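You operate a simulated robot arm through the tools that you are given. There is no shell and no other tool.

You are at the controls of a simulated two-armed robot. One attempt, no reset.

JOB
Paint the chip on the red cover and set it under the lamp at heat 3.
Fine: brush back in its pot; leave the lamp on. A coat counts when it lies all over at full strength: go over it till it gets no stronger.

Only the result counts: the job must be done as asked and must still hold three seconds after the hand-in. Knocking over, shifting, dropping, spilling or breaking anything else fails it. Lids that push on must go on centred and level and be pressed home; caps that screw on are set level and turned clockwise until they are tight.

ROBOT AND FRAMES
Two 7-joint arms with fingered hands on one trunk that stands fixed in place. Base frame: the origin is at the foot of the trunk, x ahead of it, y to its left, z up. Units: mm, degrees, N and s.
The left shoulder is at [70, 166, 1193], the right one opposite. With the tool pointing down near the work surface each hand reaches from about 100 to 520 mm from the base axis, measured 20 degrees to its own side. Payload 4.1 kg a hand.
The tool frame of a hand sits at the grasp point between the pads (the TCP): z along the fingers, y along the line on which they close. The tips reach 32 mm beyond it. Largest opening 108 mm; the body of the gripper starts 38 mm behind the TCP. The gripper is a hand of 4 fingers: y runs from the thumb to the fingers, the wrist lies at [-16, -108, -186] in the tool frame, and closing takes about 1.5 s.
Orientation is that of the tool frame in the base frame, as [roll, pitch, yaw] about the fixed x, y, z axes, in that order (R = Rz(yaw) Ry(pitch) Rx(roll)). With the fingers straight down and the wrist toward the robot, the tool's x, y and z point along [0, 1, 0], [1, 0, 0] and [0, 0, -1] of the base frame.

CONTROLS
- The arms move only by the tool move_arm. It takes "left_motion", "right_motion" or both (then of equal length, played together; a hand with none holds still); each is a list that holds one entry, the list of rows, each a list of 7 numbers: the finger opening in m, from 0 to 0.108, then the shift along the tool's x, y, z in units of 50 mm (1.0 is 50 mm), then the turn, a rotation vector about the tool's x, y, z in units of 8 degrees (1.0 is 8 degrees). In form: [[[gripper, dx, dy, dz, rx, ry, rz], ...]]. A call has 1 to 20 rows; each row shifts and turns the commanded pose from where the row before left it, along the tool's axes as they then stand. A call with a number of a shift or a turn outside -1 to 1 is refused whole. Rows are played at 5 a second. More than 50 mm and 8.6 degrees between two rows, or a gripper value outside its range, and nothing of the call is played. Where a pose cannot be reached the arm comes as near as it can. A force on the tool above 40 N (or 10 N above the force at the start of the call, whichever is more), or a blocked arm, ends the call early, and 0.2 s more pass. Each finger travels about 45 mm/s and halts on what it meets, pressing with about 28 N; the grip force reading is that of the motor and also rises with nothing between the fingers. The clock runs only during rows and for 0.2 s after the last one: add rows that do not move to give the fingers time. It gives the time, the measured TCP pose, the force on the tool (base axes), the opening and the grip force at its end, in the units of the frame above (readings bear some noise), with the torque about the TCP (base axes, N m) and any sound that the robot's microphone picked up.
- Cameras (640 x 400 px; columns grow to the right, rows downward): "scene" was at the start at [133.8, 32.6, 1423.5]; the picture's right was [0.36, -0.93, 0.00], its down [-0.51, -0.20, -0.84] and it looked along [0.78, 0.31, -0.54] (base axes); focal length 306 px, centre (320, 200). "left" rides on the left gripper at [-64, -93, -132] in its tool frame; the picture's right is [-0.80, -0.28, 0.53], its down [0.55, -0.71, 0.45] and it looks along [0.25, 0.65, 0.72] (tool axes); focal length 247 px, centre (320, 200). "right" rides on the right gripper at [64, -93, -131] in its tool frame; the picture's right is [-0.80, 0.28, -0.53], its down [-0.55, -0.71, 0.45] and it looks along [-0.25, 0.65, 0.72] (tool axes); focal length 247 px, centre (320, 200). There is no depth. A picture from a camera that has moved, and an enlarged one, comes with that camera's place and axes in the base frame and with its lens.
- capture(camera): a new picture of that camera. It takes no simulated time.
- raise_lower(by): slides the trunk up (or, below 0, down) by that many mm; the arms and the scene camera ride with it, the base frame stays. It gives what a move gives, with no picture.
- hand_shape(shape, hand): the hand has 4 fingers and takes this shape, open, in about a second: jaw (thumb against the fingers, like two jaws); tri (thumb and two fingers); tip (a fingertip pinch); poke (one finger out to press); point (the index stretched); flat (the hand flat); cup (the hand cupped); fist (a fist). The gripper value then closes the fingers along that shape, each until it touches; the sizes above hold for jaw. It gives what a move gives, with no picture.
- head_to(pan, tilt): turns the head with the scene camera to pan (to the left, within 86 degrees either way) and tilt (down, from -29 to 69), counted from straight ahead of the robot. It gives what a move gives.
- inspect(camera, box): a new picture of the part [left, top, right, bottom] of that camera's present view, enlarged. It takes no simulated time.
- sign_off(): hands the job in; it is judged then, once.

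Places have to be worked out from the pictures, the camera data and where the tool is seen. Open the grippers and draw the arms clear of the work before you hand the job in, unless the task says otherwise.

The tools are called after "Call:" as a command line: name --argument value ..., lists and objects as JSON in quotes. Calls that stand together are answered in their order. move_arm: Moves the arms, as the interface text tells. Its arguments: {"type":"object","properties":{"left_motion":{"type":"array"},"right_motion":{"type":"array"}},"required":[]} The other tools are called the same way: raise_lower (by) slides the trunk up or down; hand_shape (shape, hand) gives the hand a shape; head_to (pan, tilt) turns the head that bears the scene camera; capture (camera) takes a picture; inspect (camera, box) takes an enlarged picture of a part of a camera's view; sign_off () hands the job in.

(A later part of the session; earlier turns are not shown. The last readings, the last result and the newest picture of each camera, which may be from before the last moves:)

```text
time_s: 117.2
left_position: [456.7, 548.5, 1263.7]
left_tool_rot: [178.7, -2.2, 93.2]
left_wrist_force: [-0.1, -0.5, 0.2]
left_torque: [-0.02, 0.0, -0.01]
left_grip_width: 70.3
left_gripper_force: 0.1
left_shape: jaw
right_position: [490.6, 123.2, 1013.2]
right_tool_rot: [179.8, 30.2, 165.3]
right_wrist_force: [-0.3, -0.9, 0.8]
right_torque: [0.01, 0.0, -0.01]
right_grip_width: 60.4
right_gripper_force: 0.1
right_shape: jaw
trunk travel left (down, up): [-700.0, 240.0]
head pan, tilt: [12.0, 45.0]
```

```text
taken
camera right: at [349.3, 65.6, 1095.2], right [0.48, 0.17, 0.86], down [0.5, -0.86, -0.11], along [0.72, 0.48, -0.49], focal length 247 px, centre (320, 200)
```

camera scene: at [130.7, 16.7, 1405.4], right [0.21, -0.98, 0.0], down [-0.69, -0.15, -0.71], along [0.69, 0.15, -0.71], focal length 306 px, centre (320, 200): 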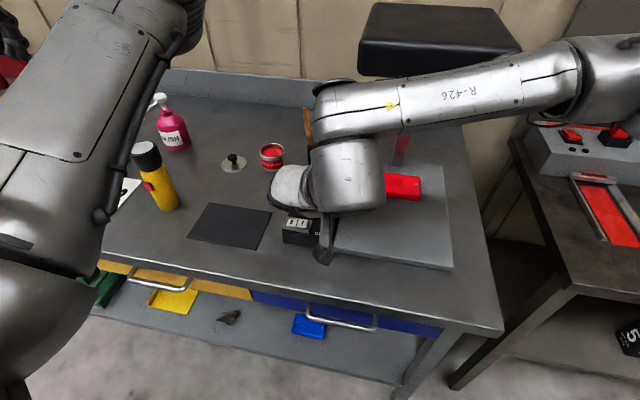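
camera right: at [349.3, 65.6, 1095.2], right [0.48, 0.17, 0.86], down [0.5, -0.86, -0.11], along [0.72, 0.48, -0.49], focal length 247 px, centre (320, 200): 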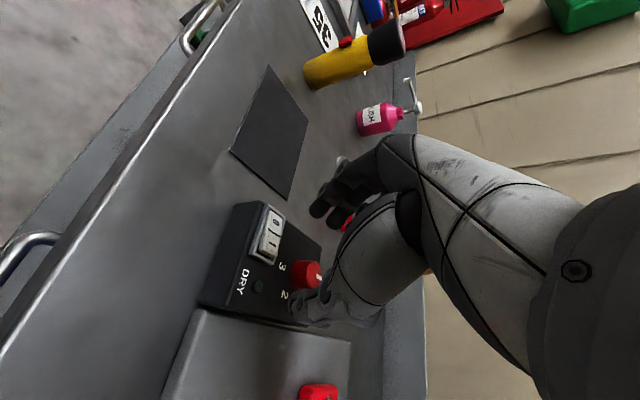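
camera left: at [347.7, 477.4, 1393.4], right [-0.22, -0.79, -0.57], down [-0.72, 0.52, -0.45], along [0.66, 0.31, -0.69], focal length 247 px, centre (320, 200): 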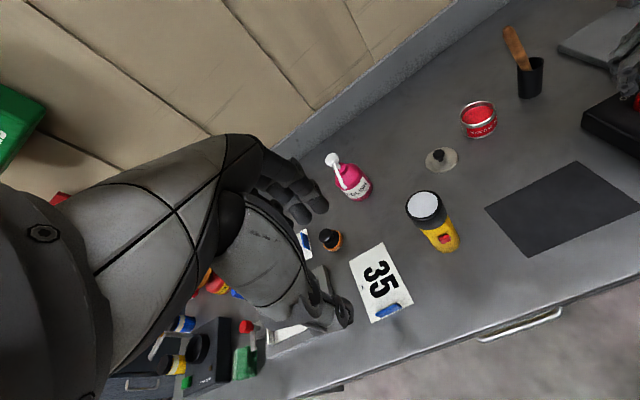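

The tilt is reached. Next I'll test the yaw range by swinging 35° counter-clockwise about the vertical here in free space.

Call:
move_arm --right_motion '[[[0.06, 0, 0, 0, -0.4375, 0, -0.758], [0.06, 0, 0, 0, -0.4375, 0, -0.758], [0.06, 0, 0, 0, -0.4375, 0, -0.758], [0.06, 0, 0, 0, -0.4375, 0, -0.758], [0.06, 0, 0, 0, -0.4375, 0, -0.758], [0.06, 0, 0, 0, 0, 0, 0]]]'

Call:
capture --camera "scene"

Call:
capture --camera "right"

```text
time_s: 118.5
left_position: [457.7, 547.7, 1263.7]
left_tool_rot: [178.7, -2.2, 93.2]
left_wrist_force: [-0.1, -0.8, -0.7]
left_torque: [0.04, 0.0, 0.04]
left_grip_width: 70.2
left_gripper_force: 0.3
left_shape: jaw
right_position: [490.6, 121.0, 1013.2]
right_tool_rot: [179.9, 30.2, -159.7]
right_wrist_force: [1.0, -0.4, -1.1]
right_torque: [0.01, 0.01, 0.0]
right_grip_width: 60.5
right_gripper_force: 0.1
right_shape: jaw
trunk travel left (down, up): [-700.0, 240.0]
head pan, tilt: [12.0, 45.0]
```

```text
taken
camera scene: at [131.9, 14.9, 1405.3], right [0.21, -0.98, 0.0], down [-0.69, -0.15, -0.71], along [0.69, 0.15, -0.71], focal length 306 px, centre (320, 200)
```

scene: 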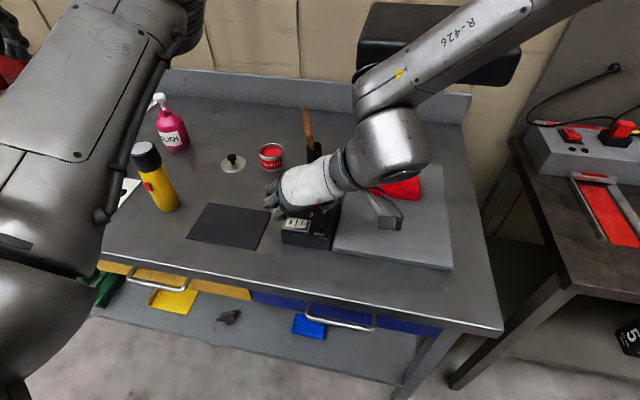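

```text
taken
camera right: at [409.7, -6.6, 1095.2], right [0.3, 0.41, 0.86], down [0.9, -0.42, -0.11], along [0.31, 0.81, -0.49], focal length 247 px, centre (320, 200)
```

right: 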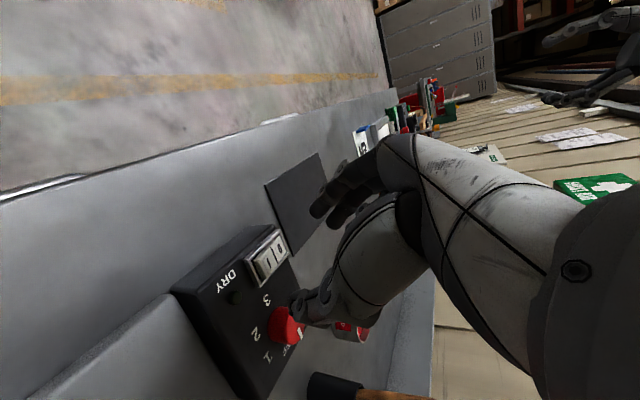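

Yaw 200° is reachable with tilt. To gain more margin from the lamp I'll work around yaw 180° with a 45° tilt, so the wrist stays further back and low.

Call:
move_arm --right_motion '[[[0.06, 0, 0, 0, 0.417, 0, 0.722], [0.06, 0, 0, 0, 0.417, 0, 0.722], [0.06, 0, 0, 0, 0.417, 0, 0.722], [0.06, 0, 0, 0, 0, -0.9375, 0], [0.06, 0, 0, 0, 0, -0.9375, 0], [0.06, -0.34, 0.06, 0.396, 0, 0, 0], [0.06, 0, 0, 0, 0, 0, 0]]]'

Call:
capture --camera "scene"

Call:
capture --camera "right"

```text
time_s: 120.2
left_position: [454.8, 549.0, 1263.5]
left_tool_rot: [178.7, -2.2, 93.4]
left_wrist_force: [-0.5, -0.1, 0.2]
left_torque: [-0.01, 0.01, -0.01]
left_grip_width: 70.1
left_gripper_force: 0.0
left_shape: jaw
right_position: [516.0, 127.3, 1011.6]
right_tool_rot: [179.9, 45.2, -179.8]
right_wrist_force: [0.0, 0.2, 0.4]
right_torque: [0.0, 0.04, 0.0]
right_grip_width: 60.3
right_gripper_force: 0.0
right_shape: jaw
trunk travel left (down, up): [-700.0, 240.0]
head pan, tilt: [12.0, 45.0]
```

```text
taken
camera scene: at [130.1, 16.9, 1405.4], right [0.21, -0.98, 0.0], down [-0.69, -0.15, -0.71], along [0.69, 0.15, -0.71], focal length 306 px, centre (320, 200)
```

scene: 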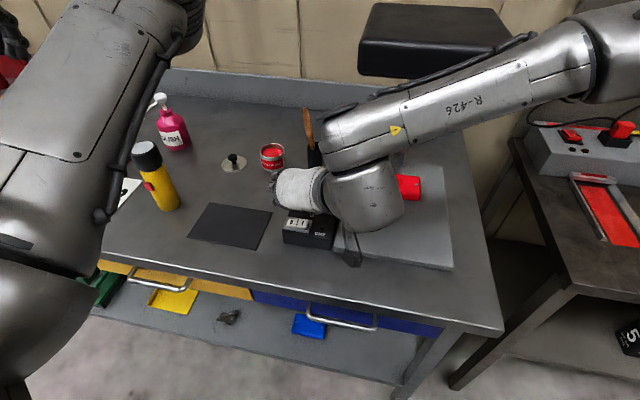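

```text
taken
camera right: at [378.1, 34.2, 1059.0], right [0.18, 0.28, 0.94], down [0.71, -0.7, 0.07], along [0.68, 0.65, -0.33], focal length 247 px, centre (320, 200)
```

right: 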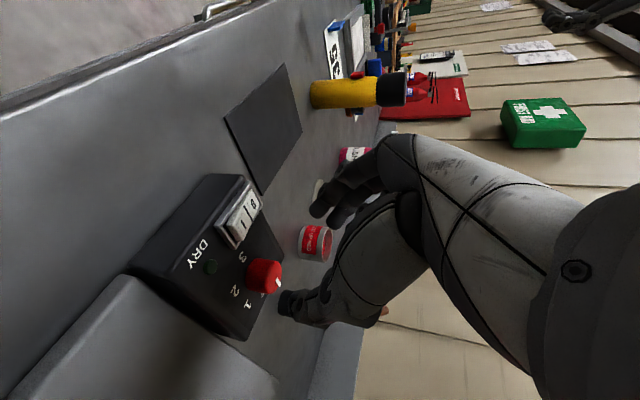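

Orientation is now as wanted. I'll advance diagonally along the finger direction toward the knob, stopping about 25 mm short to check alignment.

Call:
move_arm --right_motion '[[[0.06, 0, -0.05, 0.3, 0, 0, 0], [0.06, 0, 0, 0.3, 0, 0, 0], [0.06, 0, 0, 0.3, 0, 0, 0], [0.06, 0, 0, 0.3, 0, 0, 0], [0.06, 0, 0, 0, 0, 0, 0]]]'

Call:
capture --camera "scene"

Call:
inspect --camera "right" --box '[180, 130, 400, 350]'

Call:
inspect --camera "left" --box '[480, 20, 640, 180]'

```text
time_s: 121.3
left_position: [455.5, 550.3, 1263.0]
left_tool_rot: [178.6, -2.1, 93.3]
left_wrist_force: [0.5, -0.4, -0.5]
left_torque: [-0.03, -0.01, 0.0]
left_grip_width: 70.4
left_gripper_force: 0.1
left_shape: jaw
right_position: [557.6, 124.1, 970.0]
right_tool_rot: [180.0, 45.2, -179.6]
right_wrist_force: [1.0, 0.3, 0.3]
right_torque: [-0.01, 0.04, -0.01]
right_grip_width: 60.3
right_gripper_force: 0.1
right_shape: jaw
trunk travel left (down, up): [-700.0, 240.0]
head pan, tilt: [12.0, 45.0]
```

```text
taken
camera scene: at [129.9, 17.2, 1405.5], right [0.21, -0.98, 0.0], down [-0.69, -0.15, -0.71], along [0.69, 0.15, -0.71], focal length 306 px, centre (320, 200)
```

scene: 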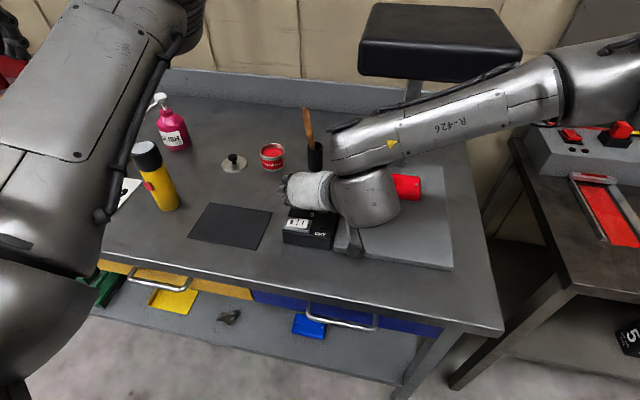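

```text
1.82 times, centred on (290, 240) of right
camera zoom: at [420.5, 32.0, 1017.1], right [0.18, 0.28, 0.94], down [0.71, -0.7, 0.07], along [0.68, 0.65, -0.33], focal length 449 px, centre (374, 127)
```

zoom: 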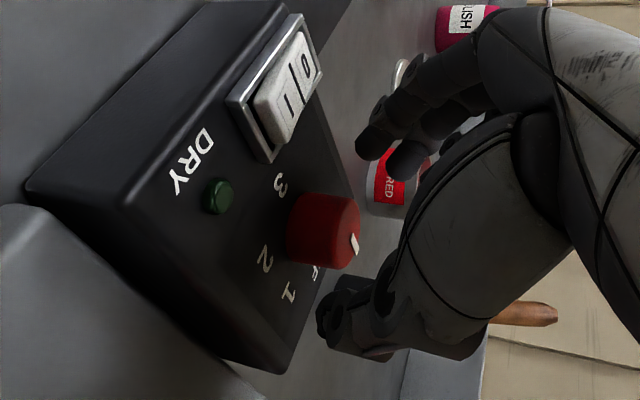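

```text
2.50 times, centred on (560, 100) of left
camera zoom: at [363.9, 475.3, 1390.3], right [-0.23, -0.79, -0.57], down [-0.73, 0.53, -0.44], along [0.65, 0.31, -0.69], focal length 617 px, centre (-280, 450)
```

zoom: 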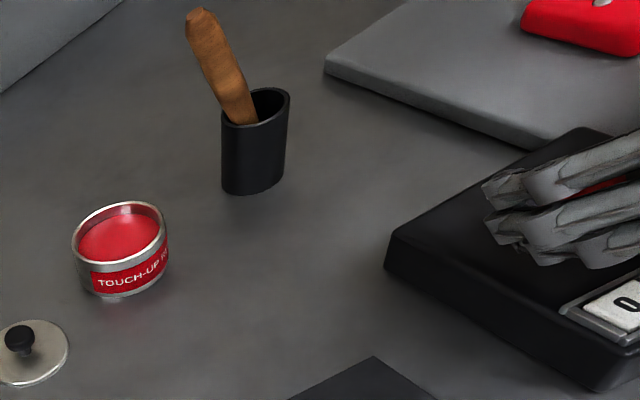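

The left camera gives a good side view. The three stacked fingers are too low at 45°, so I'll back off, reduce the tilt to 25°, and come down vertically over the knob instead.

Call:
move_arm --right_motion '[[[0.06, 0, 0, -0.4, 0, 0, 0], [0.06, 0, 0, -0.4, 0, 0, 0], [0.06, 0, 0, 0, 0, 0.833, 0], [0.06, 0, 0, 0, 0, 0.833, 0], [0.06, 0, 0, 0, 0, 0.833, 0], [0.06, -0.47, 0, 0.198, 0, 0, 0], [0.06, -0.47, 0, 0.198, 0, 0, 0], [0.06, 0, 0, 0, 0, 0, 0]]]'

Call:
capture --camera "scene"

Call:
inspect --camera "right" --box '[180, 130, 400, 350]'

Call:
inspect --camera "left" --box '[480, 20, 640, 180]'

```text
time_s: 123.2
left_position: [455.9, 546.1, 1263.4]
left_tool_rot: [178.7, -2.4, 93.2]
left_wrist_force: [0.2, 0.4, 0.9]
left_torque: [0.0, -0.01, 0.02]
left_grip_width: 70.4
left_gripper_force: 0.0
left_shape: jaw
right_position: [581.3, 123.2, 1000.2]
right_tool_rot: [179.8, 25.2, -179.8]
right_wrist_force: [-0.3, -0.7, -0.5]
right_torque: [0.02, 0.0, -0.01]
right_grip_width: 60.1
right_gripper_force: 0.0
right_shape: jaw
trunk travel left (down, up): [-700.0, 240.0]
head pan, tilt: [12.0, 45.0]
```

```text
taken
camera scene: at [130.8, 13.5, 1405.4], right [0.21, -0.98, 0.0], down [-0.69, -0.14, -0.71], along [0.69, 0.15, -0.71], focal length 306 px, centre (320, 200)
```

scene: 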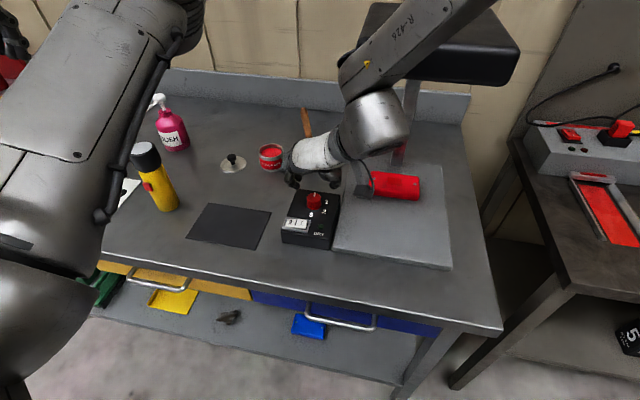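

```text
1.82 times, centred on (290, 240) of right
camera zoom: at [467.8, 29.8, 1091.6], right [0.49, 0.28, 0.82], down [0.69, -0.7, -0.17], along [0.53, 0.65, -0.54], focal length 449 px, centre (374, 127)
```

zoom: 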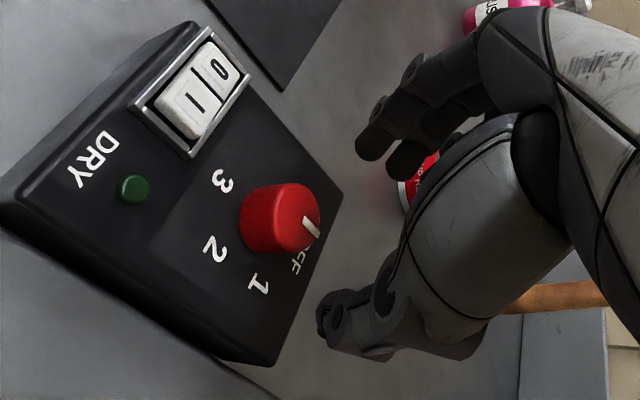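

```text
2.50 times, centred on (560, 100) of left
camera zoom: at [365.1, 471.4, 1391.4], right [-0.23, -0.79, -0.57], down [-0.73, 0.53, -0.44], along [0.65, 0.31, -0.69], focal length 617 px, centre (-280, 450)
```

zoom: 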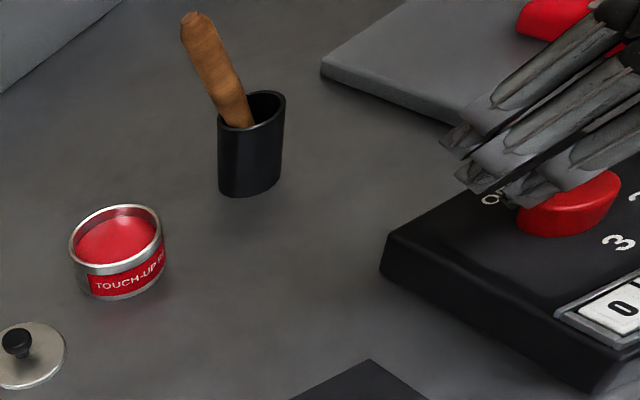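

The fingers are above the knob, but the trunk reading shifted ~3 mm in y, which may mean a light forearm touch on the lamp. I'll hold still one step and inspect that area.

Call:
move_arm --right_motion '[[[0.06, 0, 0, 0, 0, 0, 0], [0.06, 0, 0, 0, 0, 0, 0]]]'

Call:
inspect --camera "scene" --box '[280, 0, 540, 220]'

```text
time_s: 123.8
left_position: [455.8, 549.0, 1262.9]
left_tool_rot: [178.8, -2.2, 93.4]
left_wrist_force: [-0.2, 0.7, -0.7]
left_torque: [-0.01, -0.02, 0.02]
left_grip_width: 70.4
left_gripper_force: 0.1
left_shape: jaw
right_position: [582.1, 123.6, 999.4]
right_tool_rot: [179.8, 25.2, -179.8]
right_wrist_force: [0.0, 0.5, -0.4]
right_torque: [0.02, 0.01, -0.03]
right_grip_width: 60.2
right_gripper_force: 0.0
right_shape: jaw
trunk travel left (down, up): [-700.0, 240.0]
head pan, tilt: [12.0, 45.0]
```

```text
1.82 times, centred on (410, 110) of scene
camera zoom: at [130.2, 16.2, 1405.5], right [0.21, -0.98, 0.0], down [-0.69, -0.15, -0.71], along [0.69, 0.15, -0.71], focal length 556 px, centre (156, 364)
```

zoom: 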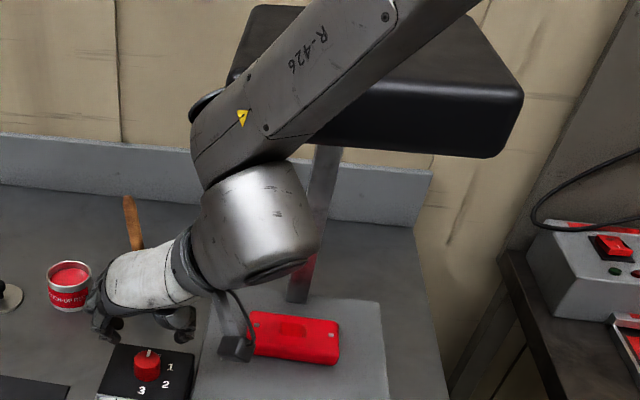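

It was only transient motion: the trunk is back to normal and there's no contact. I'll descend 34 mm vertically around the knob.

Call:
move_arm --right_motion '[[[0.06, 0.1, 0, 0.214, 0, 0, 0], [0.06, 0.1, 0, 0.214, 0, 0, 0], [0.06, 0.08, 0, 0.18, 0, 0, 0], [0.06, 0, 0, 0, 0, 0, 0]]]'

Call:
inspect --camera "right" --box '[180, 130, 400, 350]'

Call:
inspect --camera "left" --box '[520, 20, 640, 140]'

Call:
inspect --camera "scene" --box '[270, 140, 370, 260]'

```text
time_s: 124.8
left_position: [456.0, 549.7, 1262.1]
left_tool_rot: [178.6, -2.1, 93.3]
left_wrist_force: [-0.4, 0.5, -0.2]
left_torque: [-0.01, 0.02, -0.01]
left_grip_width: 70.5
left_gripper_force: 0.1
left_shape: jaw
right_position: [581.3, 124.4, 967.0]
right_tool_rot: [179.9, 25.2, -179.8]
right_wrist_force: [0.3, -0.1, 0.4]
right_torque: [0.0, 0.01, -0.03]
right_grip_width: 60.5
right_gripper_force: 0.2
right_shape: jaw
trunk travel left (down, up): [-700.0, 240.0]
head pan, tilt: [12.0, 45.0]
```

```text
1.82 times, centred on (290, 240) of right
camera zoom: at [467.8, 32.6, 1058.7], right [0.49, 0.29, 0.82], down [0.69, -0.7, -0.17], along [0.53, 0.65, -0.54], focal length 449 px, centre (374, 127)
```

zoom: 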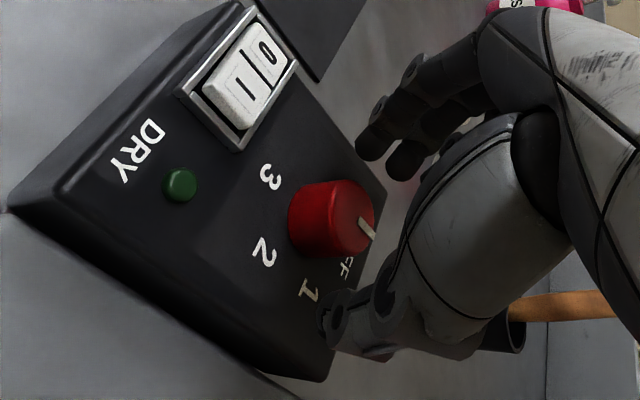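

```text
3.33 times, centred on (580, 80) of left
camera zoom: at [363.5, 475.3, 1390.4], right [-0.22, -0.79, -0.57], down [-0.73, 0.53, -0.44], along [0.65, 0.31, -0.69], focal length 823 px, centre (-547, 600)
```

zoom: 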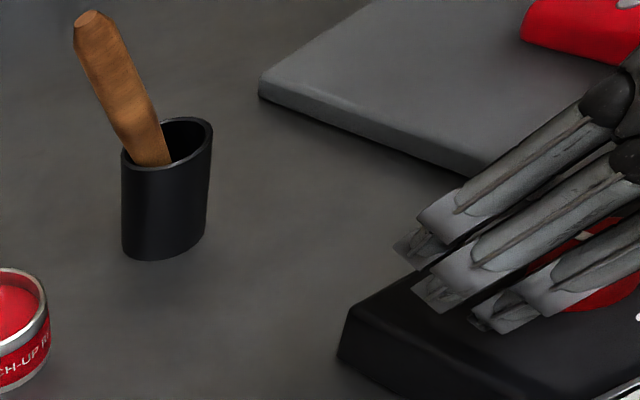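

```text
3.33 times, centred on (320, 200) of scene
camera zoom: at [129.6, 17.2, 1405.5], right [0.21, -0.98, 0.0], down [-0.69, -0.15, -0.71], along [0.69, 0.15, -0.71], focal length 1018 px, centre (320, 200)
```

zoom: 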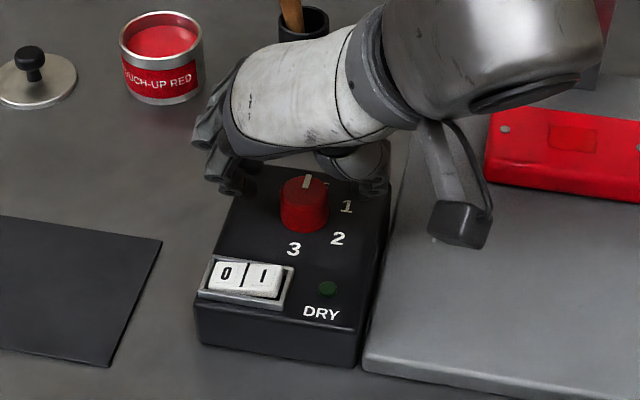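

The fingertips and thumb are slightly forward of the knob's axis. I'll shift the hand back 9 mm and then close.

Call:
move_arm --right_motion '[[[0.06, 0.163, 0, -0.076, 0, 0, 0], [0.06, 0, 0, 0, 0, 0, 0], [0.05, 0, 0, 0, 0, 0, 0], [0.04, 0, 0, 0, 0, 0, 0], [0.03, 0, 0, 0, 0, 0, 0], [0.02, 0, 0, 0, 0, 0, 0], [0.015, 0, 0, 0, 0, 0, 0], [0.015, 0, 0, 0, 0, 0, 0], [0.015, 0, 0, 0, 0, 0, 0]]]'

Call:
inspect --camera "right" --box '[180, 130, 400, 350]'

Call:
inspect --camera "scene" --box '[270, 140, 370, 260]'

Call:
inspect --camera "left" --box '[520, 20, 640, 140]'

```text
time_s: 126.8
left_position: [455.2, 548.8, 1263.2]
left_tool_rot: [178.7, -2.3, 93.3]
left_wrist_force: [-0.2, 0.5, -0.6]
left_torque: [-0.04, 0.0, 0.03]
left_grip_width: 70.1
left_gripper_force: 0.0
left_shape: jaw
right_position: [571.9, 123.6, 967.4]
right_tool_rot: [179.9, 25.2, -179.8]
right_wrist_force: [0.7, -4.4, 6.6]
right_torque: [-0.17, -0.06, -0.05]
right_grip_width: 20.7
right_gripper_force: 28.1
right_shape: jaw
trunk travel left (down, up): [-700.0, 240.0]
head pan, tilt: [12.0, 45.0]
```

```text
1.82 times, centred on (290, 240) of right
camera zoom: at [458.8, 31.6, 1058.9], right [0.49, 0.28, 0.82], down [0.69, -0.7, -0.17], along [0.53, 0.65, -0.54], focal length 449 px, centre (374, 127)
```

zoom: 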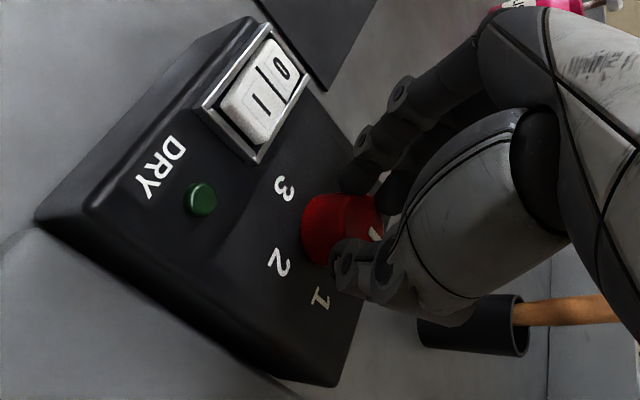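

```text
3.33 times, centred on (320, 200) of scene
camera zoom: at [129.7, 16.2, 1405.6], right [0.21, -0.98, 0.0], down [-0.69, -0.15, -0.71], along [0.69, 0.15, -0.71], focal length 1018 px, centre (320, 200)
```

zoom: 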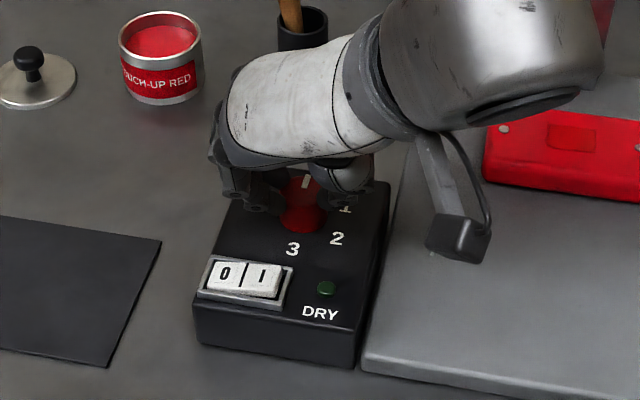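

```text
3.33 times, centred on (580, 80) of left
camera zoom: at [363.7, 474.3, 1390.8], right [-0.23, -0.79, -0.57], down [-0.73, 0.53, -0.44], along [0.65, 0.31, -0.69], focal length 823 px, centre (-547, 600)
```

zoom: 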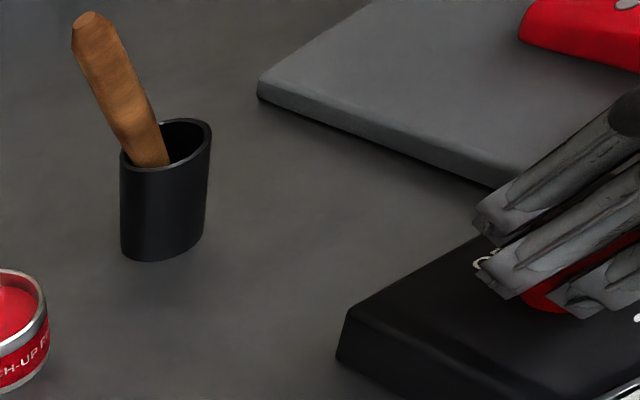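

The knob is pinched (28 N). I'll turn 30° clockwise about the knob's axis and look at the pointer.

Call:
move_arm --right_motion '[[[0.015, 0, 0.026, 0, 0.264, 0, 0.566], [0.015, 0, 0.026, 0, 0.264, 0, 0.566], [0.015, 0, 0.026, 0, 0.264, 0, 0.566], [0.015, 0, 0.026, 0, 0.264, 0, 0.566], [0.015, 0, 0.026, 0, 0.264, 0, 0.566], [0.015, 0, 0.026, 0, 0.264, 0, 0.566], [0.015, 0, 0, 0, 0, 0, 0]]]'

Call:
inspect --camera "right" --box '[180, 130, 400, 350]'

Call:
inspect --camera "scene" --box '[270, 140, 370, 260]'

```text
time_s: 128.3
left_position: [454.7, 548.2, 1262.1]
left_tool_rot: [178.6, -2.3, 93.4]
left_wrist_force: [0.5, 0.0, 0.1]
left_torque: [0.0, 0.0, -0.03]
left_grip_width: 70.7
left_gripper_force: 0.0
left_shape: jaw
right_position: [574.2, 132.1, 967.4]
right_tool_rot: [179.8, 25.3, 150.2]
right_wrist_force: [1.8, -2.3, 10.6]
right_torque: [-0.19, -0.16, 0.0]
right_grip_width: 20.5
right_gripper_force: 28.1
right_shape: jaw
trunk travel left (down, up): [-700.0, 240.0]
head pan, tilt: [12.0, 45.0]
```

```text
1.82 times, centred on (290, 240) of right
camera zoom: at [428.5, 108.6, 1059.0], right [0.57, 0.0, 0.82], down [0.25, -0.95, -0.17], along [0.78, 0.3, -0.54], focal length 449 px, centre (374, 127)
```

zoom: 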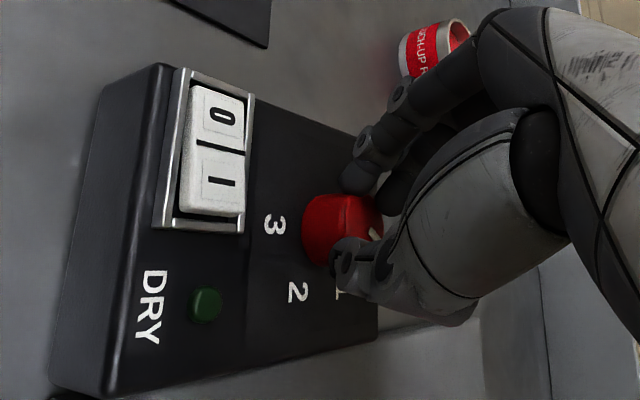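

```text
3.33 times, centred on (320, 200) of scene
camera zoom: at [129.4, 16.1, 1405.6], right [0.21, -0.98, 0.0], down [-0.69, -0.15, -0.71], along [0.69, 0.15, -0.71], focal length 1018 px, centre (320, 200)
```

zoom: 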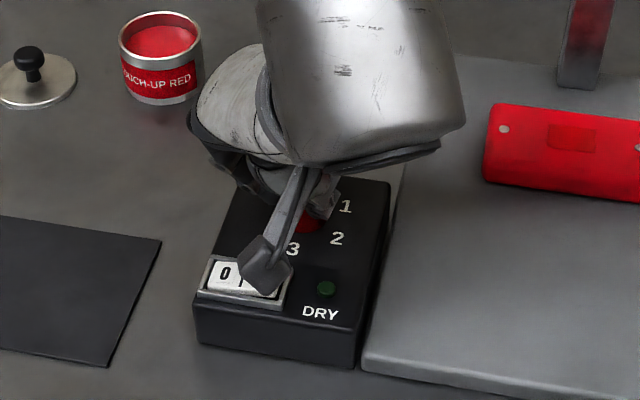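

The pointer keeps its place relative to the hand, so the knob is turning with it. I'll continue 30° more, easing up 1 mm.

Call:
move_arm --right_motion '[[[0.015, -0.008, 0.026, -0.018, 0.264, 0, 0.566], [0.015, 0, 0.026, 0, 0.264, 0, 0.566], [0.015, 0, 0.026, 0, 0.264, 0, 0.566], [0.015, 0, 0.026, 0, 0.264, 0, 0.566], [0.015, 0, 0.026, 0, 0.264, 0, 0.566], [0.015, 0, 0.026, 0, 0.264, 0, 0.566], [0.015, 0, 0, 0, 0, 0, 0]]]'

Call:
inspect --camera "right" --box '[180, 130, 400, 350]'

Call:
capture --camera "scene"

```text
time_s: 129.9
left_position: [454.7, 548.6, 1262.6]
left_tool_rot: [178.6, -2.2, 93.4]
left_wrist_force: [0.7, 0.5, 0.7]
left_torque: [0.01, 0.01, -0.04]
left_grip_width: 70.3
left_gripper_force: 0.1
left_shape: jaw
right_position: [579.0, 138.0, 967.1]
right_tool_rot: [179.8, 25.0, 120.2]
right_wrist_force: [0.5, -3.0, 7.1]
right_torque: [-0.24, 0.05, 0.0]
right_grip_width: 19.8
right_gripper_force: 27.8
right_shape: jaw
trunk travel left (down, up): [-700.0, 240.0]
head pan, tilt: [12.0, 45.0]
```

```text
1.82 times, centred on (290, 240) of right
camera zoom: at [440.9, 190.2, 1059.8], right [0.49, -0.29, 0.82], down [-0.26, -0.95, -0.18], along [0.83, -0.13, -0.54], focal length 449 px, centre (374, 127)
```

zoom: 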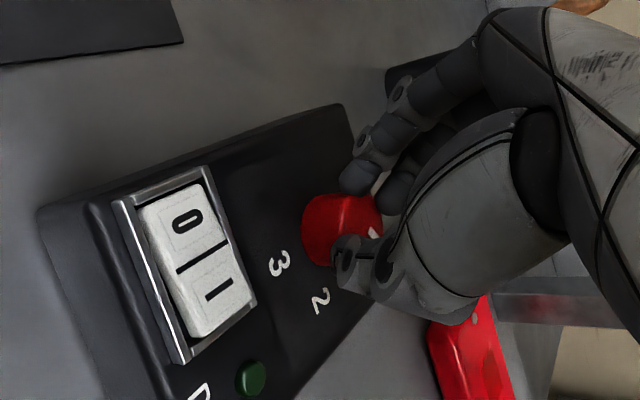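

```text
taken
camera scene: at [129.6, 16.4, 1405.5], right [0.21, -0.98, 0.0], down [-0.69, -0.15, -0.71], along [0.69, 0.15, -0.71], focal length 306 px, centre (320, 200)
```

scene: 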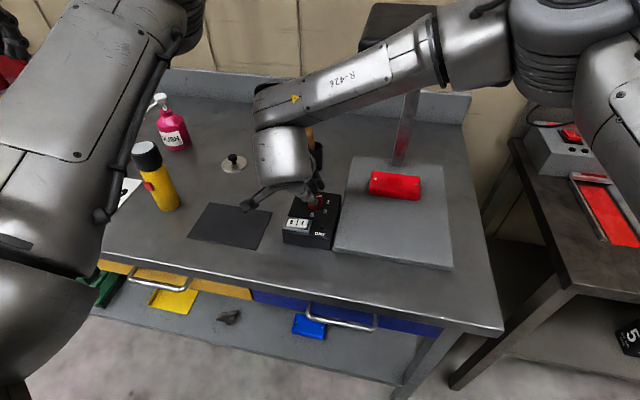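

Rotating well (60° so far). I'll continue another 30° and check reach.

Call:
move_arm --right_motion '[[[0.015, 0, 0.026, 0, 0.264, 0, 0.566], [0.015, 0, 0.026, 0, 0.264, 0, 0.566], [0.015, 0, 0.026, 0, 0.264, 0, 0.566], [0.015, 0, 0.026, 0, 0.264, 0, 0.566], [0.015, 0, 0.026, 0, 0.264, 0, 0.566], [0.015, 0, 0.026, 0, 0.264, 0, 0.566], [0.015, 0, 0, 0, 0, 0, 0]]]'

Call:
inspect --camera "right" --box '[180, 130, 400, 350]'

Call:
capture --camera "scene"

```text
time_s: 131.6
left_position: [454.7, 550.0, 1262.7]
left_tool_rot: [178.5, -2.1, 93.3]
left_wrist_force: [-0.2, 0.2, -0.3]
left_torque: [-0.02, -0.03, -0.01]
left_grip_width: 70.2
left_gripper_force: 0.1
left_shape: jaw
right_position: [585.8, 139.8, 968.1]
right_tool_rot: [179.6, 24.8, 90.1]
right_wrist_force: [2.9, 3.5, 21.4]
right_torque: [-0.18, 0.15, 0.07]
right_grip_width: 20.2
right_gripper_force: 27.8
right_shape: jaw
trunk travel left (down, up): [-700.0, 240.0]
head pan, tilt: [12.0, 45.0]
```

```text
1.82 times, centred on (290, 240) of right
camera zoom: at [491.7, 254.7, 1060.8], right [0.28, -0.5, 0.82], down [-0.7, -0.69, -0.18], along [0.66, -0.52, -0.54], focal length 449 px, centre (374, 127)
```

zoom: 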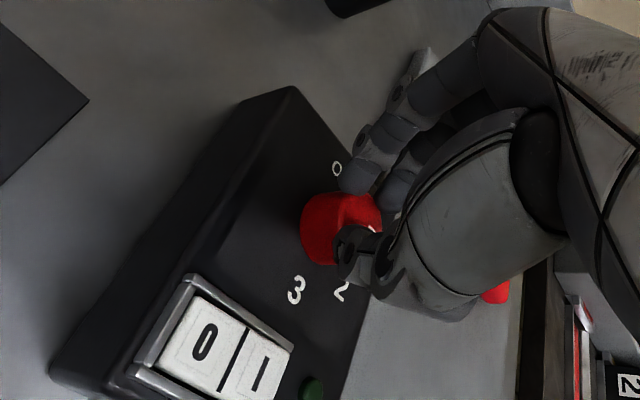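

```text
taken
camera scene: at [128.4, 17.2, 1405.7], right [0.21, -0.98, 0.0], down [-0.69, -0.15, -0.71], along [0.69, 0.15, -0.71], focal length 306 px, centre (320, 200)
```

scene: 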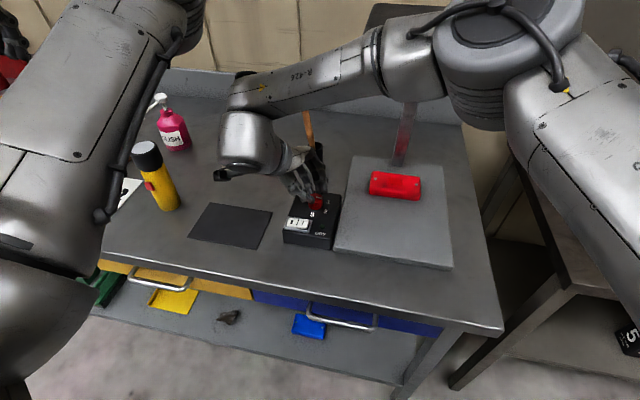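

90° turned, though upward force rose to 21 N. I'll open slightly, lift clear of the knob, and check the pointer.

Call:
move_arm --right_motion '[[[0.03, -0.008, 0, -0.018, 0, 0, 0], [0.04, 0, 0, 0, 0, 0, 0], [0.05, 0, 0, 0, 0, 0, 0], [0.05, 0, 0, 0, 0, 0, 0], [0.05, -0.1, 0, -0.214, 0, 0, 0], [0.05, -0.1, 0, -0.214, 0, 0, 0], [0.05, -0.1, 0, -0.214, 0, 0, 0], [0.05, 0, 0, 0, 0, 0, 0]]]'

Call:
inspect --camera "right" --box '[180, 130, 400, 350]'

Call:
inspect --camera "scene" --box '[270, 140, 370, 260]'

```text
time_s: 133.3
left_position: [456.3, 549.0, 1262.8]
left_tool_rot: [178.6, -2.0, 93.4]
left_wrist_force: [-0.2, -0.1, 0.2]
left_torque: [0.0, 0.0, 0.0]
left_grip_width: 70.3
left_gripper_force: 0.1
left_shape: jaw
right_position: [585.3, 139.5, 1003.9]
right_tool_rot: [179.7, 24.8, 90.3]
right_wrist_force: [0.1, 0.3, -0.1]
right_torque: [-0.03, 0.0, -0.02]
right_grip_width: 49.6
right_gripper_force: 0.1
right_shape: jaw
trunk travel left (down, up): [-700.0, 240.0]
head pan, tilt: [12.0, 45.0]
```

```text
1.82 times, centred on (290, 240) of right
camera zoom: at [492.6, 254.6, 1096.1], right [0.28, -0.5, 0.82], down [-0.7, -0.69, -0.18], along [0.66, -0.52, -0.54], focal length 449 px, centre (374, 127)
```

zoom: 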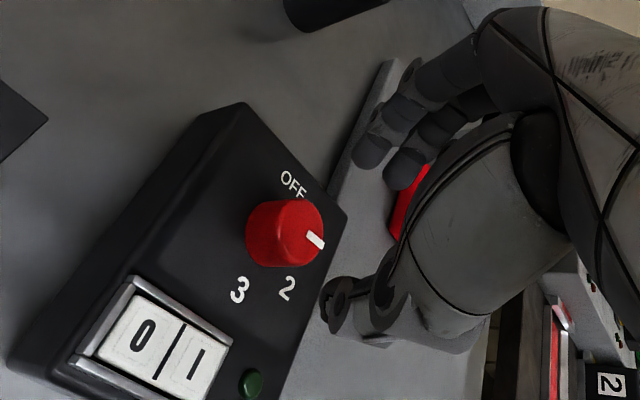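

```text
3.33 times, centred on (320, 200) of scene
camera zoom: at [130.6, 17.2, 1405.4], right [0.21, -0.98, 0.0], down [-0.69, -0.15, -0.71], along [0.69, 0.15, -0.71], focal length 1018 px, centre (320, 200)
```

zoom: 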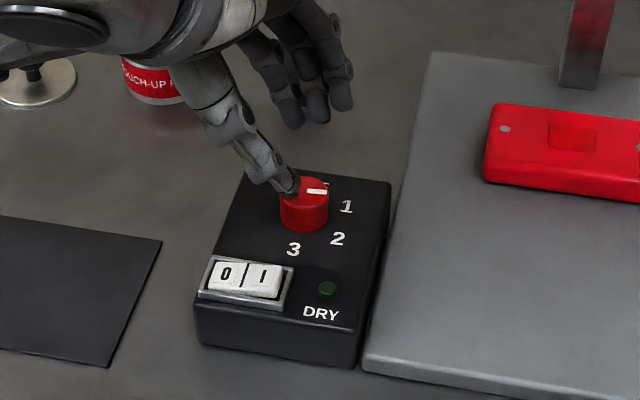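

The pointer has turned exactly 90° (between 1 and 2). I'll swing the raised hand back 90° counter-clockwise for a second grip.

Call:
move_arm --right_motion '[[[0.06, 0, -0.039, 0, -0.396, 0, -0.85], [0.06, 0, -0.039, 0, -0.396, 0, -0.85], [0.06, 0, -0.039, 0, -0.396, 0, -0.85], [0.06, 0, -0.039, 0, -0.396, 0, -0.85], [0.06, 0, -0.039, 0, -0.396, 0, -0.85], [0.06, 0, -0.039, 0, -0.396, 0, -0.85], [0.06, 0, -0.039, 0, -0.396, 0, -0.85], [0.06, 0, -0.039, 0, -0.396, 0, -0.85], [0.06, 0, -0.039, 0, -0.396, 0, -0.85], [0.06, 0, -0.039, 0, -0.396, 0, -0.85], [0.06, 0, -0.039, 0, -0.396, 0, -0.85], [0.06, 0, -0.039, 0, -0.396, 0, -0.85], [0.06, 0, 0, 0, 0, 0, 0]]]'

Call:
capture --camera "scene"

Call:
inspect --camera "right" --box '[180, 130, 400, 350]'

```text
time_s: 136.2
left_position: [457.8, 547.7, 1262.1]
left_tool_rot: [178.8, -2.2, 93.2]
left_wrist_force: [0.1, 0.1, -0.3]
left_torque: [0.05, -0.01, -0.02]
left_grip_width: 70.4
left_gripper_force: 0.0
left_shape: jaw
right_position: [567.6, 134.6, 996.5]
right_tool_rot: [179.0, 25.3, 178.5]
right_wrist_force: [-0.2, -0.2, -1.1]
right_torque: [0.01, 0.02, 0.02]
right_grip_width: 59.5
right_gripper_force: 0.1
right_shape: jaw
right hand out of reach, approached as far as the arm can: row 12
trunk travel left (down, up): [-700.0, 240.0]
head pan, tilt: [12.0, 45.0]
```

```text
taken
camera scene: at [132.3, 15.9, 1405.2], right [0.21, -0.98, 0.0], down [-0.69, -0.15, -0.71], along [0.69, 0.15, -0.71], focal length 306 px, centre (320, 200)
```

scene: 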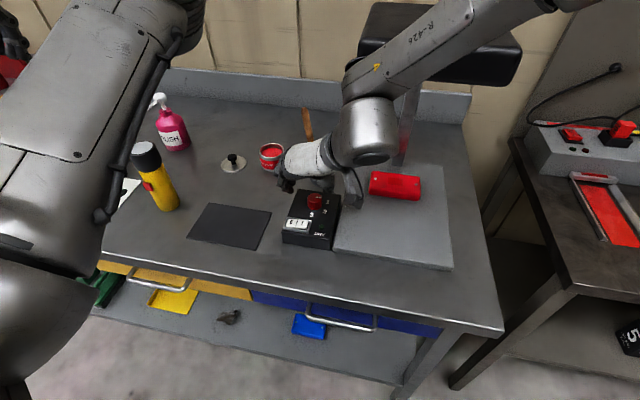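

```text
1.82 times, centred on (290, 240) of right
camera zoom: at [452.1, 44.0, 1086.3], right [0.5, 0.26, 0.83], down [0.67, -0.72, -0.18], along [0.54, 0.65, -0.53], focal length 449 px, centre (374, 127)
```

zoom: 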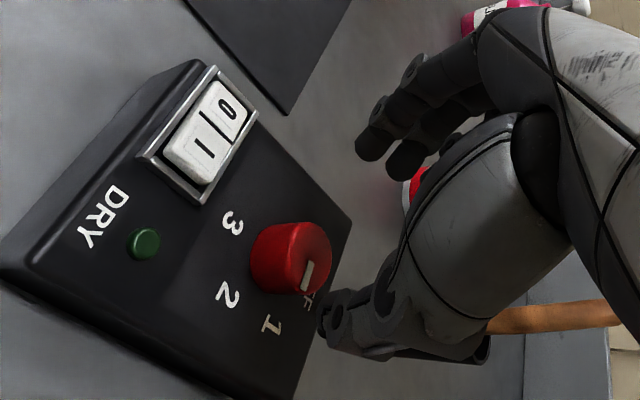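

The hand stopped about 10 mm short in y. I'll correct toward (572,124) and see if it's reachable.

Call:
move_arm --right_motion '[[[0.06, -0.036, -0.11, 0.017, 0, 0, 0], [0.06, -0.036, -0.11, 0.017, 0, 0, 0], [0.06, 0, 0, 0, 0, 0, 0]]]'

Call:
inspect --camera "scene" --box '[270, 140, 370, 260]'

```text
time_s: 136.9
left_position: [455.7, 548.7, 1262.0]
left_tool_rot: [178.6, -2.3, 93.2]
left_wrist_force: [0.3, -0.1, -0.7]
left_torque: [-0.03, 0.02, -0.01]
left_grip_width: 70.2
left_gripper_force: 0.0
left_shape: jaw
right_position: [571.2, 124.9, 996.6]
right_tool_rot: [179.9, 25.1, -179.6]
right_wrist_force: [0.6, -0.6, 0.0]
right_torque: [0.0, -0.03, -0.01]
right_grip_width: 59.7
right_gripper_force: 0.1
right_shape: jaw
trunk travel left (down, up): [-700.0, 240.0]
head pan, tilt: [12.0, 45.0]
```

```text
3.33 times, centred on (320, 200) of scene
camera zoom: at [130.7, 16.4, 1405.4], right [0.21, -0.98, 0.0], down [-0.69, -0.15, -0.71], along [0.69, 0.15, -0.71], focal length 1018 px, centre (320, 200)
```

zoom: 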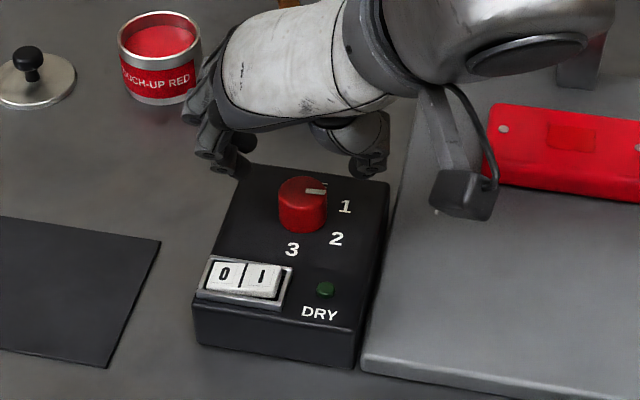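

Now at (571,125), yaw 180°. I'll descend 28 mm and grip the knob again.

Call:
move_arm --right_motion '[[[0.06, 0.1, 0, 0.214, 0, 0, 0], [0.06, 0.1, 0, 0.214, 0, 0, 0], [0.06, 0.038, 0, 0.08, 0, 0, 0], [0.06, 0, 0, 0, 0, 0, 0], [0.05, 0, 0, 0, 0, 0, 0], [0.04, 0, 0, 0, 0, 0, 0], [0.03, 0, 0, 0, 0, 0, 0], [0.02, 0, 0, 0, 0, 0, 0], [0.015, 0, 0, 0, 0, 0, 0], [0.015, 0, 0, 0, 0, 0, 0], [0.015, 0, 0, 0, 0, 0, 0]]]'

Call:
inspect --camera "right" --box '[180, 130, 400, 350]'

```text
time_s: 139.3
left_position: [454.7, 549.2, 1261.8]
left_tool_rot: [178.5, -2.2, 93.4]
left_wrist_force: [1.2, 1.1, 0.2]
left_torque: [-0.03, -0.02, -0.02]
left_grip_width: 70.5
left_gripper_force: 0.1
left_shape: jaw
right_position: [571.1, 124.3, 969.8]
right_tool_rot: [179.8, 25.4, -179.8]
right_wrist_force: [0.9, -2.5, 13.8]
right_torque: [-0.32, -0.2, -0.04]
right_grip_width: 16.2
right_gripper_force: 27.7
right_shape: jaw
trunk travel left (down, up): [-700.0, 240.0]
head pan, tilt: [12.0, 45.0]
```

```text
1.82 times, centred on (290, 240) of right
camera zoom: at [456.5, 32.3, 1061.3], right [0.49, 0.28, 0.82], down [0.69, -0.7, -0.17], along [0.53, 0.65, -0.54], focal length 449 px, centre (374, 127)
```

zoom: 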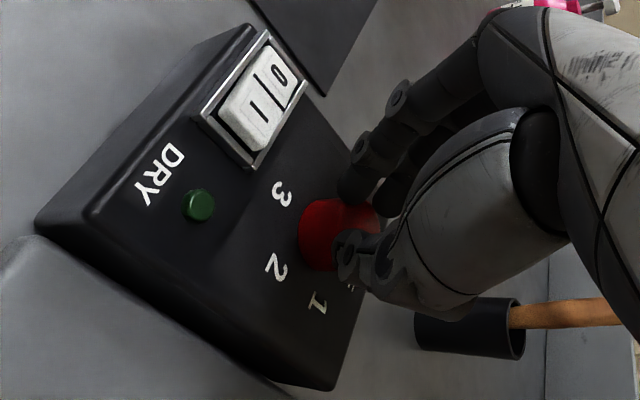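

Gripped at 16 mm, a bit less than before. I'll turn 45° clockwise in 5° steps and check.

Call:
move_arm --right_motion '[[[0.0, 0, 0.026, 0, 0.264, 0, 0.566], [0.0, 0, 0.026, 0, 0.264, 0, 0.566], [0.0, 0, 0.026, 0, 0.264, 0, 0.566], [0.0, 0, 0.026, 0, 0.264, 0, 0.566], [0.0, 0, 0.026, 0, 0.264, 0, 0.566], [0.0, 0, 0.026, 0, 0.264, 0, 0.566], [0.0, 0, 0.026, 0, 0.264, 0, 0.566], [0.0, 0, 0.026, 0, 0.264, 0, 0.566], [0.0, 0, 0.026, 0, 0.264, 0, 0.566], [0.0, 0, 0, 0, 0, 0, 0]]]'

Call:
inspect --camera "right" --box '[180, 130, 400, 350]'

Call:
inspect --camera "scene" --box '[270, 140, 370, 260]'

```text
time_s: 141.6
left_position: [454.0, 549.9, 1263.6]
left_tool_rot: [178.5, -2.1, 93.5]
left_wrist_force: [-0.2, -1.1, -0.2]
left_torque: [0.01, 0.03, 0.0]
left_grip_width: 70.4
left_gripper_force: 0.1
left_shape: jaw
right_position: [573.4, 135.8, 969.4]
right_tool_rot: [179.7, 25.2, 135.3]
right_wrist_force: [7.1, 7.7, 26.9]
right_torque: [-0.01, -0.5, 0.17]
right_grip_width: 15.7
right_gripper_force: 28.0
right_shape: jaw
trunk travel left (down, up): [-700.0, 240.0]
head pan, tilt: [12.0, 45.0]
```

```text
1.82 times, centred on (290, 240) of right
camera zoom: at [426.3, 151.1, 1061.5], right [0.55, -0.15, 0.82], down [-0.01, -0.98, -0.18], along [0.84, 0.09, -0.54], focal length 449 px, centre (374, 127)
```

zoom: 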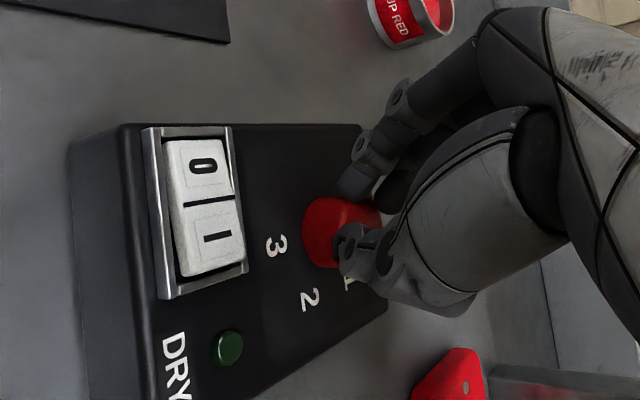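

```text
3.33 times, centred on (320, 200) of scene
camera zoom: at [128.3, 17.6, 1405.7], right [0.21, -0.98, 0.0], down [-0.69, -0.15, -0.71], along [0.69, 0.15, -0.71], focal length 1018 px, centre (320, 200)
```

zoom: 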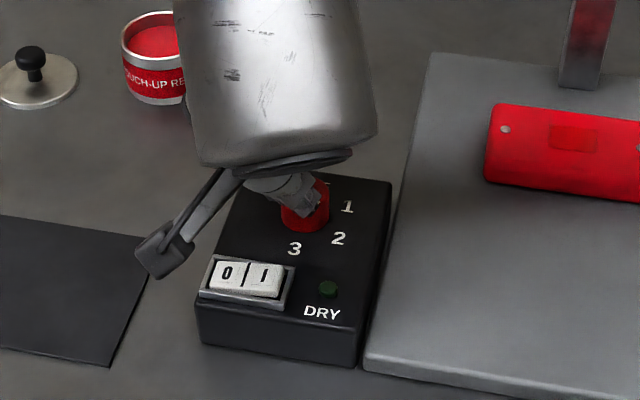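

Vertical force is up to 27 N, so I'll ease up 2 mm without losing the grip and check.

Call:
move_arm --right_motion '[[[0.0, -0.017, 0, -0.036, 0, 0, 0], [0.0, 0, 0, 0, 0, 0, 0]]]'

Call:
inspect --camera "scene" --box '[270, 140, 370, 260]'

Call:
inspect --camera "left" --box '[520, 20, 640, 140]'

```text
time_s: 142.2
left_position: [454.6, 551.5, 1262.8]
left_tool_rot: [178.6, -2.1, 93.3]
left_wrist_force: [0.2, 0.5, 0.1]
left_torque: [0.0, -0.01, -0.01]
left_grip_width: 70.4
left_gripper_force: 0.0
left_shape: jaw
right_position: [573.0, 136.3, 969.9]
right_tool_rot: [179.9, 25.1, 135.4]
right_wrist_force: [3.1, 6.9, 14.1]
right_torque: [0.11, -0.21, 0.14]
right_grip_width: 15.7
right_gripper_force: 27.9
right_shape: jaw
trunk travel left (down, up): [-700.0, 240.0]
head pan, tilt: [12.0, 45.0]
```

```text
3.33 times, centred on (320, 200) of scene
camera zoom: at [129.1, 18.0, 1405.4], right [0.21, -0.98, 0.0], down [-0.69, -0.15, -0.71], along [0.69, 0.15, -0.71], focal length 1018 px, centre (320, 200)
```

zoom: 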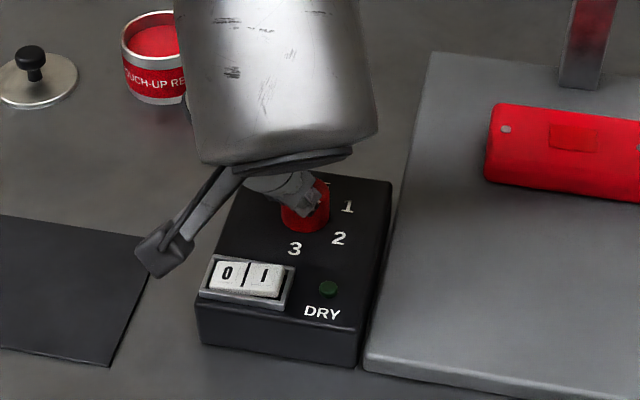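

```text
3.33 times, centred on (580, 80) of left
camera zoom: at [363.1, 476.2, 1390.1], right [-0.22, -0.79, -0.57], down [-0.73, 0.52, -0.44], along [0.65, 0.31, -0.69], focal length 823 px, centre (-547, 600)
```

zoom: 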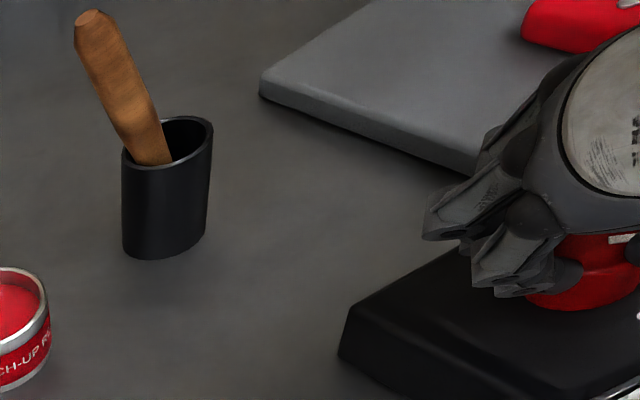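

Force eased to 14 N. I'll continue the remaining 45° with another small lift.

Call:
move_arm --right_motion '[[[0.0, -0.008, 0.026, -0.018, 0.264, 0, 0.566], [0.0, 0, 0.026, 0, 0.264, 0, 0.566], [0.0, 0, 0.026, 0, 0.264, 0, 0.566], [0.0, 0, 0.026, 0, 0.264, 0, 0.566], [0.0, 0, 0.026, 0, 0.264, 0, 0.566], [0.0, 0, 0, 0, 0, 0, 0]]]'

Call:
inspect --camera "scene" --box '[270, 140, 370, 260]'

Call:
inspect --camera "right" --box '[180, 130, 400, 350]'

```text
time_s: 143.6
left_position: [454.1, 552.0, 1262.1]
left_tool_rot: [178.7, -2.1, 93.3]
left_wrist_force: [-1.0, 0.0, 0.3]
left_torque: [0.02, 0.02, 0.0]
left_grip_width: 70.4
left_gripper_force: 0.0
left_shape: jaw
right_position: [578.4, 140.5, 972.5]
right_tool_rot: [179.6, 24.9, 110.3]
right_wrist_force: [-2.5, 13.7, 8.2]
right_torque: [0.32, 0.18, 0.07]
right_grip_width: 15.0
right_gripper_force: 28.2
right_shape: jaw
trunk travel left (down, up): [-700.0, 240.0]
head pan, tilt: [12.0, 45.0]
```

```text
3.33 times, centred on (320, 200) of scene
camera zoom: at [129.0, 19.4, 1405.5], right [0.21, -0.98, 0.0], down [-0.69, -0.15, -0.71], along [0.69, 0.15, -0.71], focal length 1018 px, centre (320, 200)
```

zoom: 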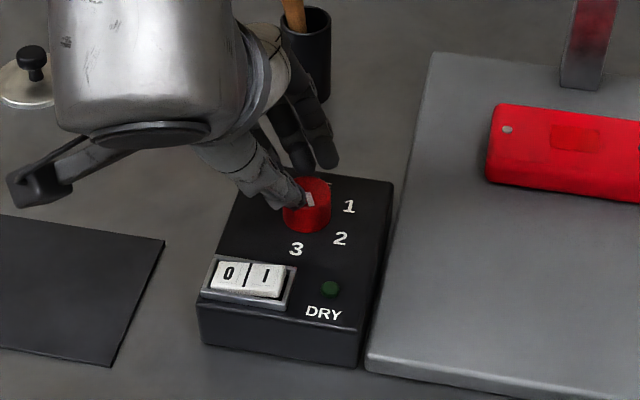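

```text
1.82 times, centred on (290, 240) of right
camera zoom: at [451.2, 216.9, 1063.8], right [0.44, -0.37, 0.82], down [-0.42, -0.89, -0.18], along [0.8, -0.27, -0.54], focal length 449 px, centre (374, 127)
```

zoom: 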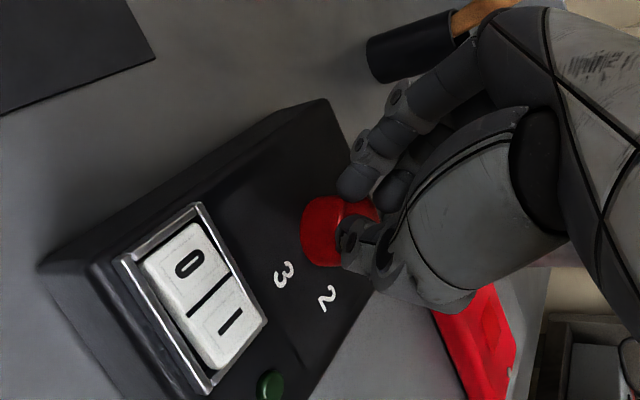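

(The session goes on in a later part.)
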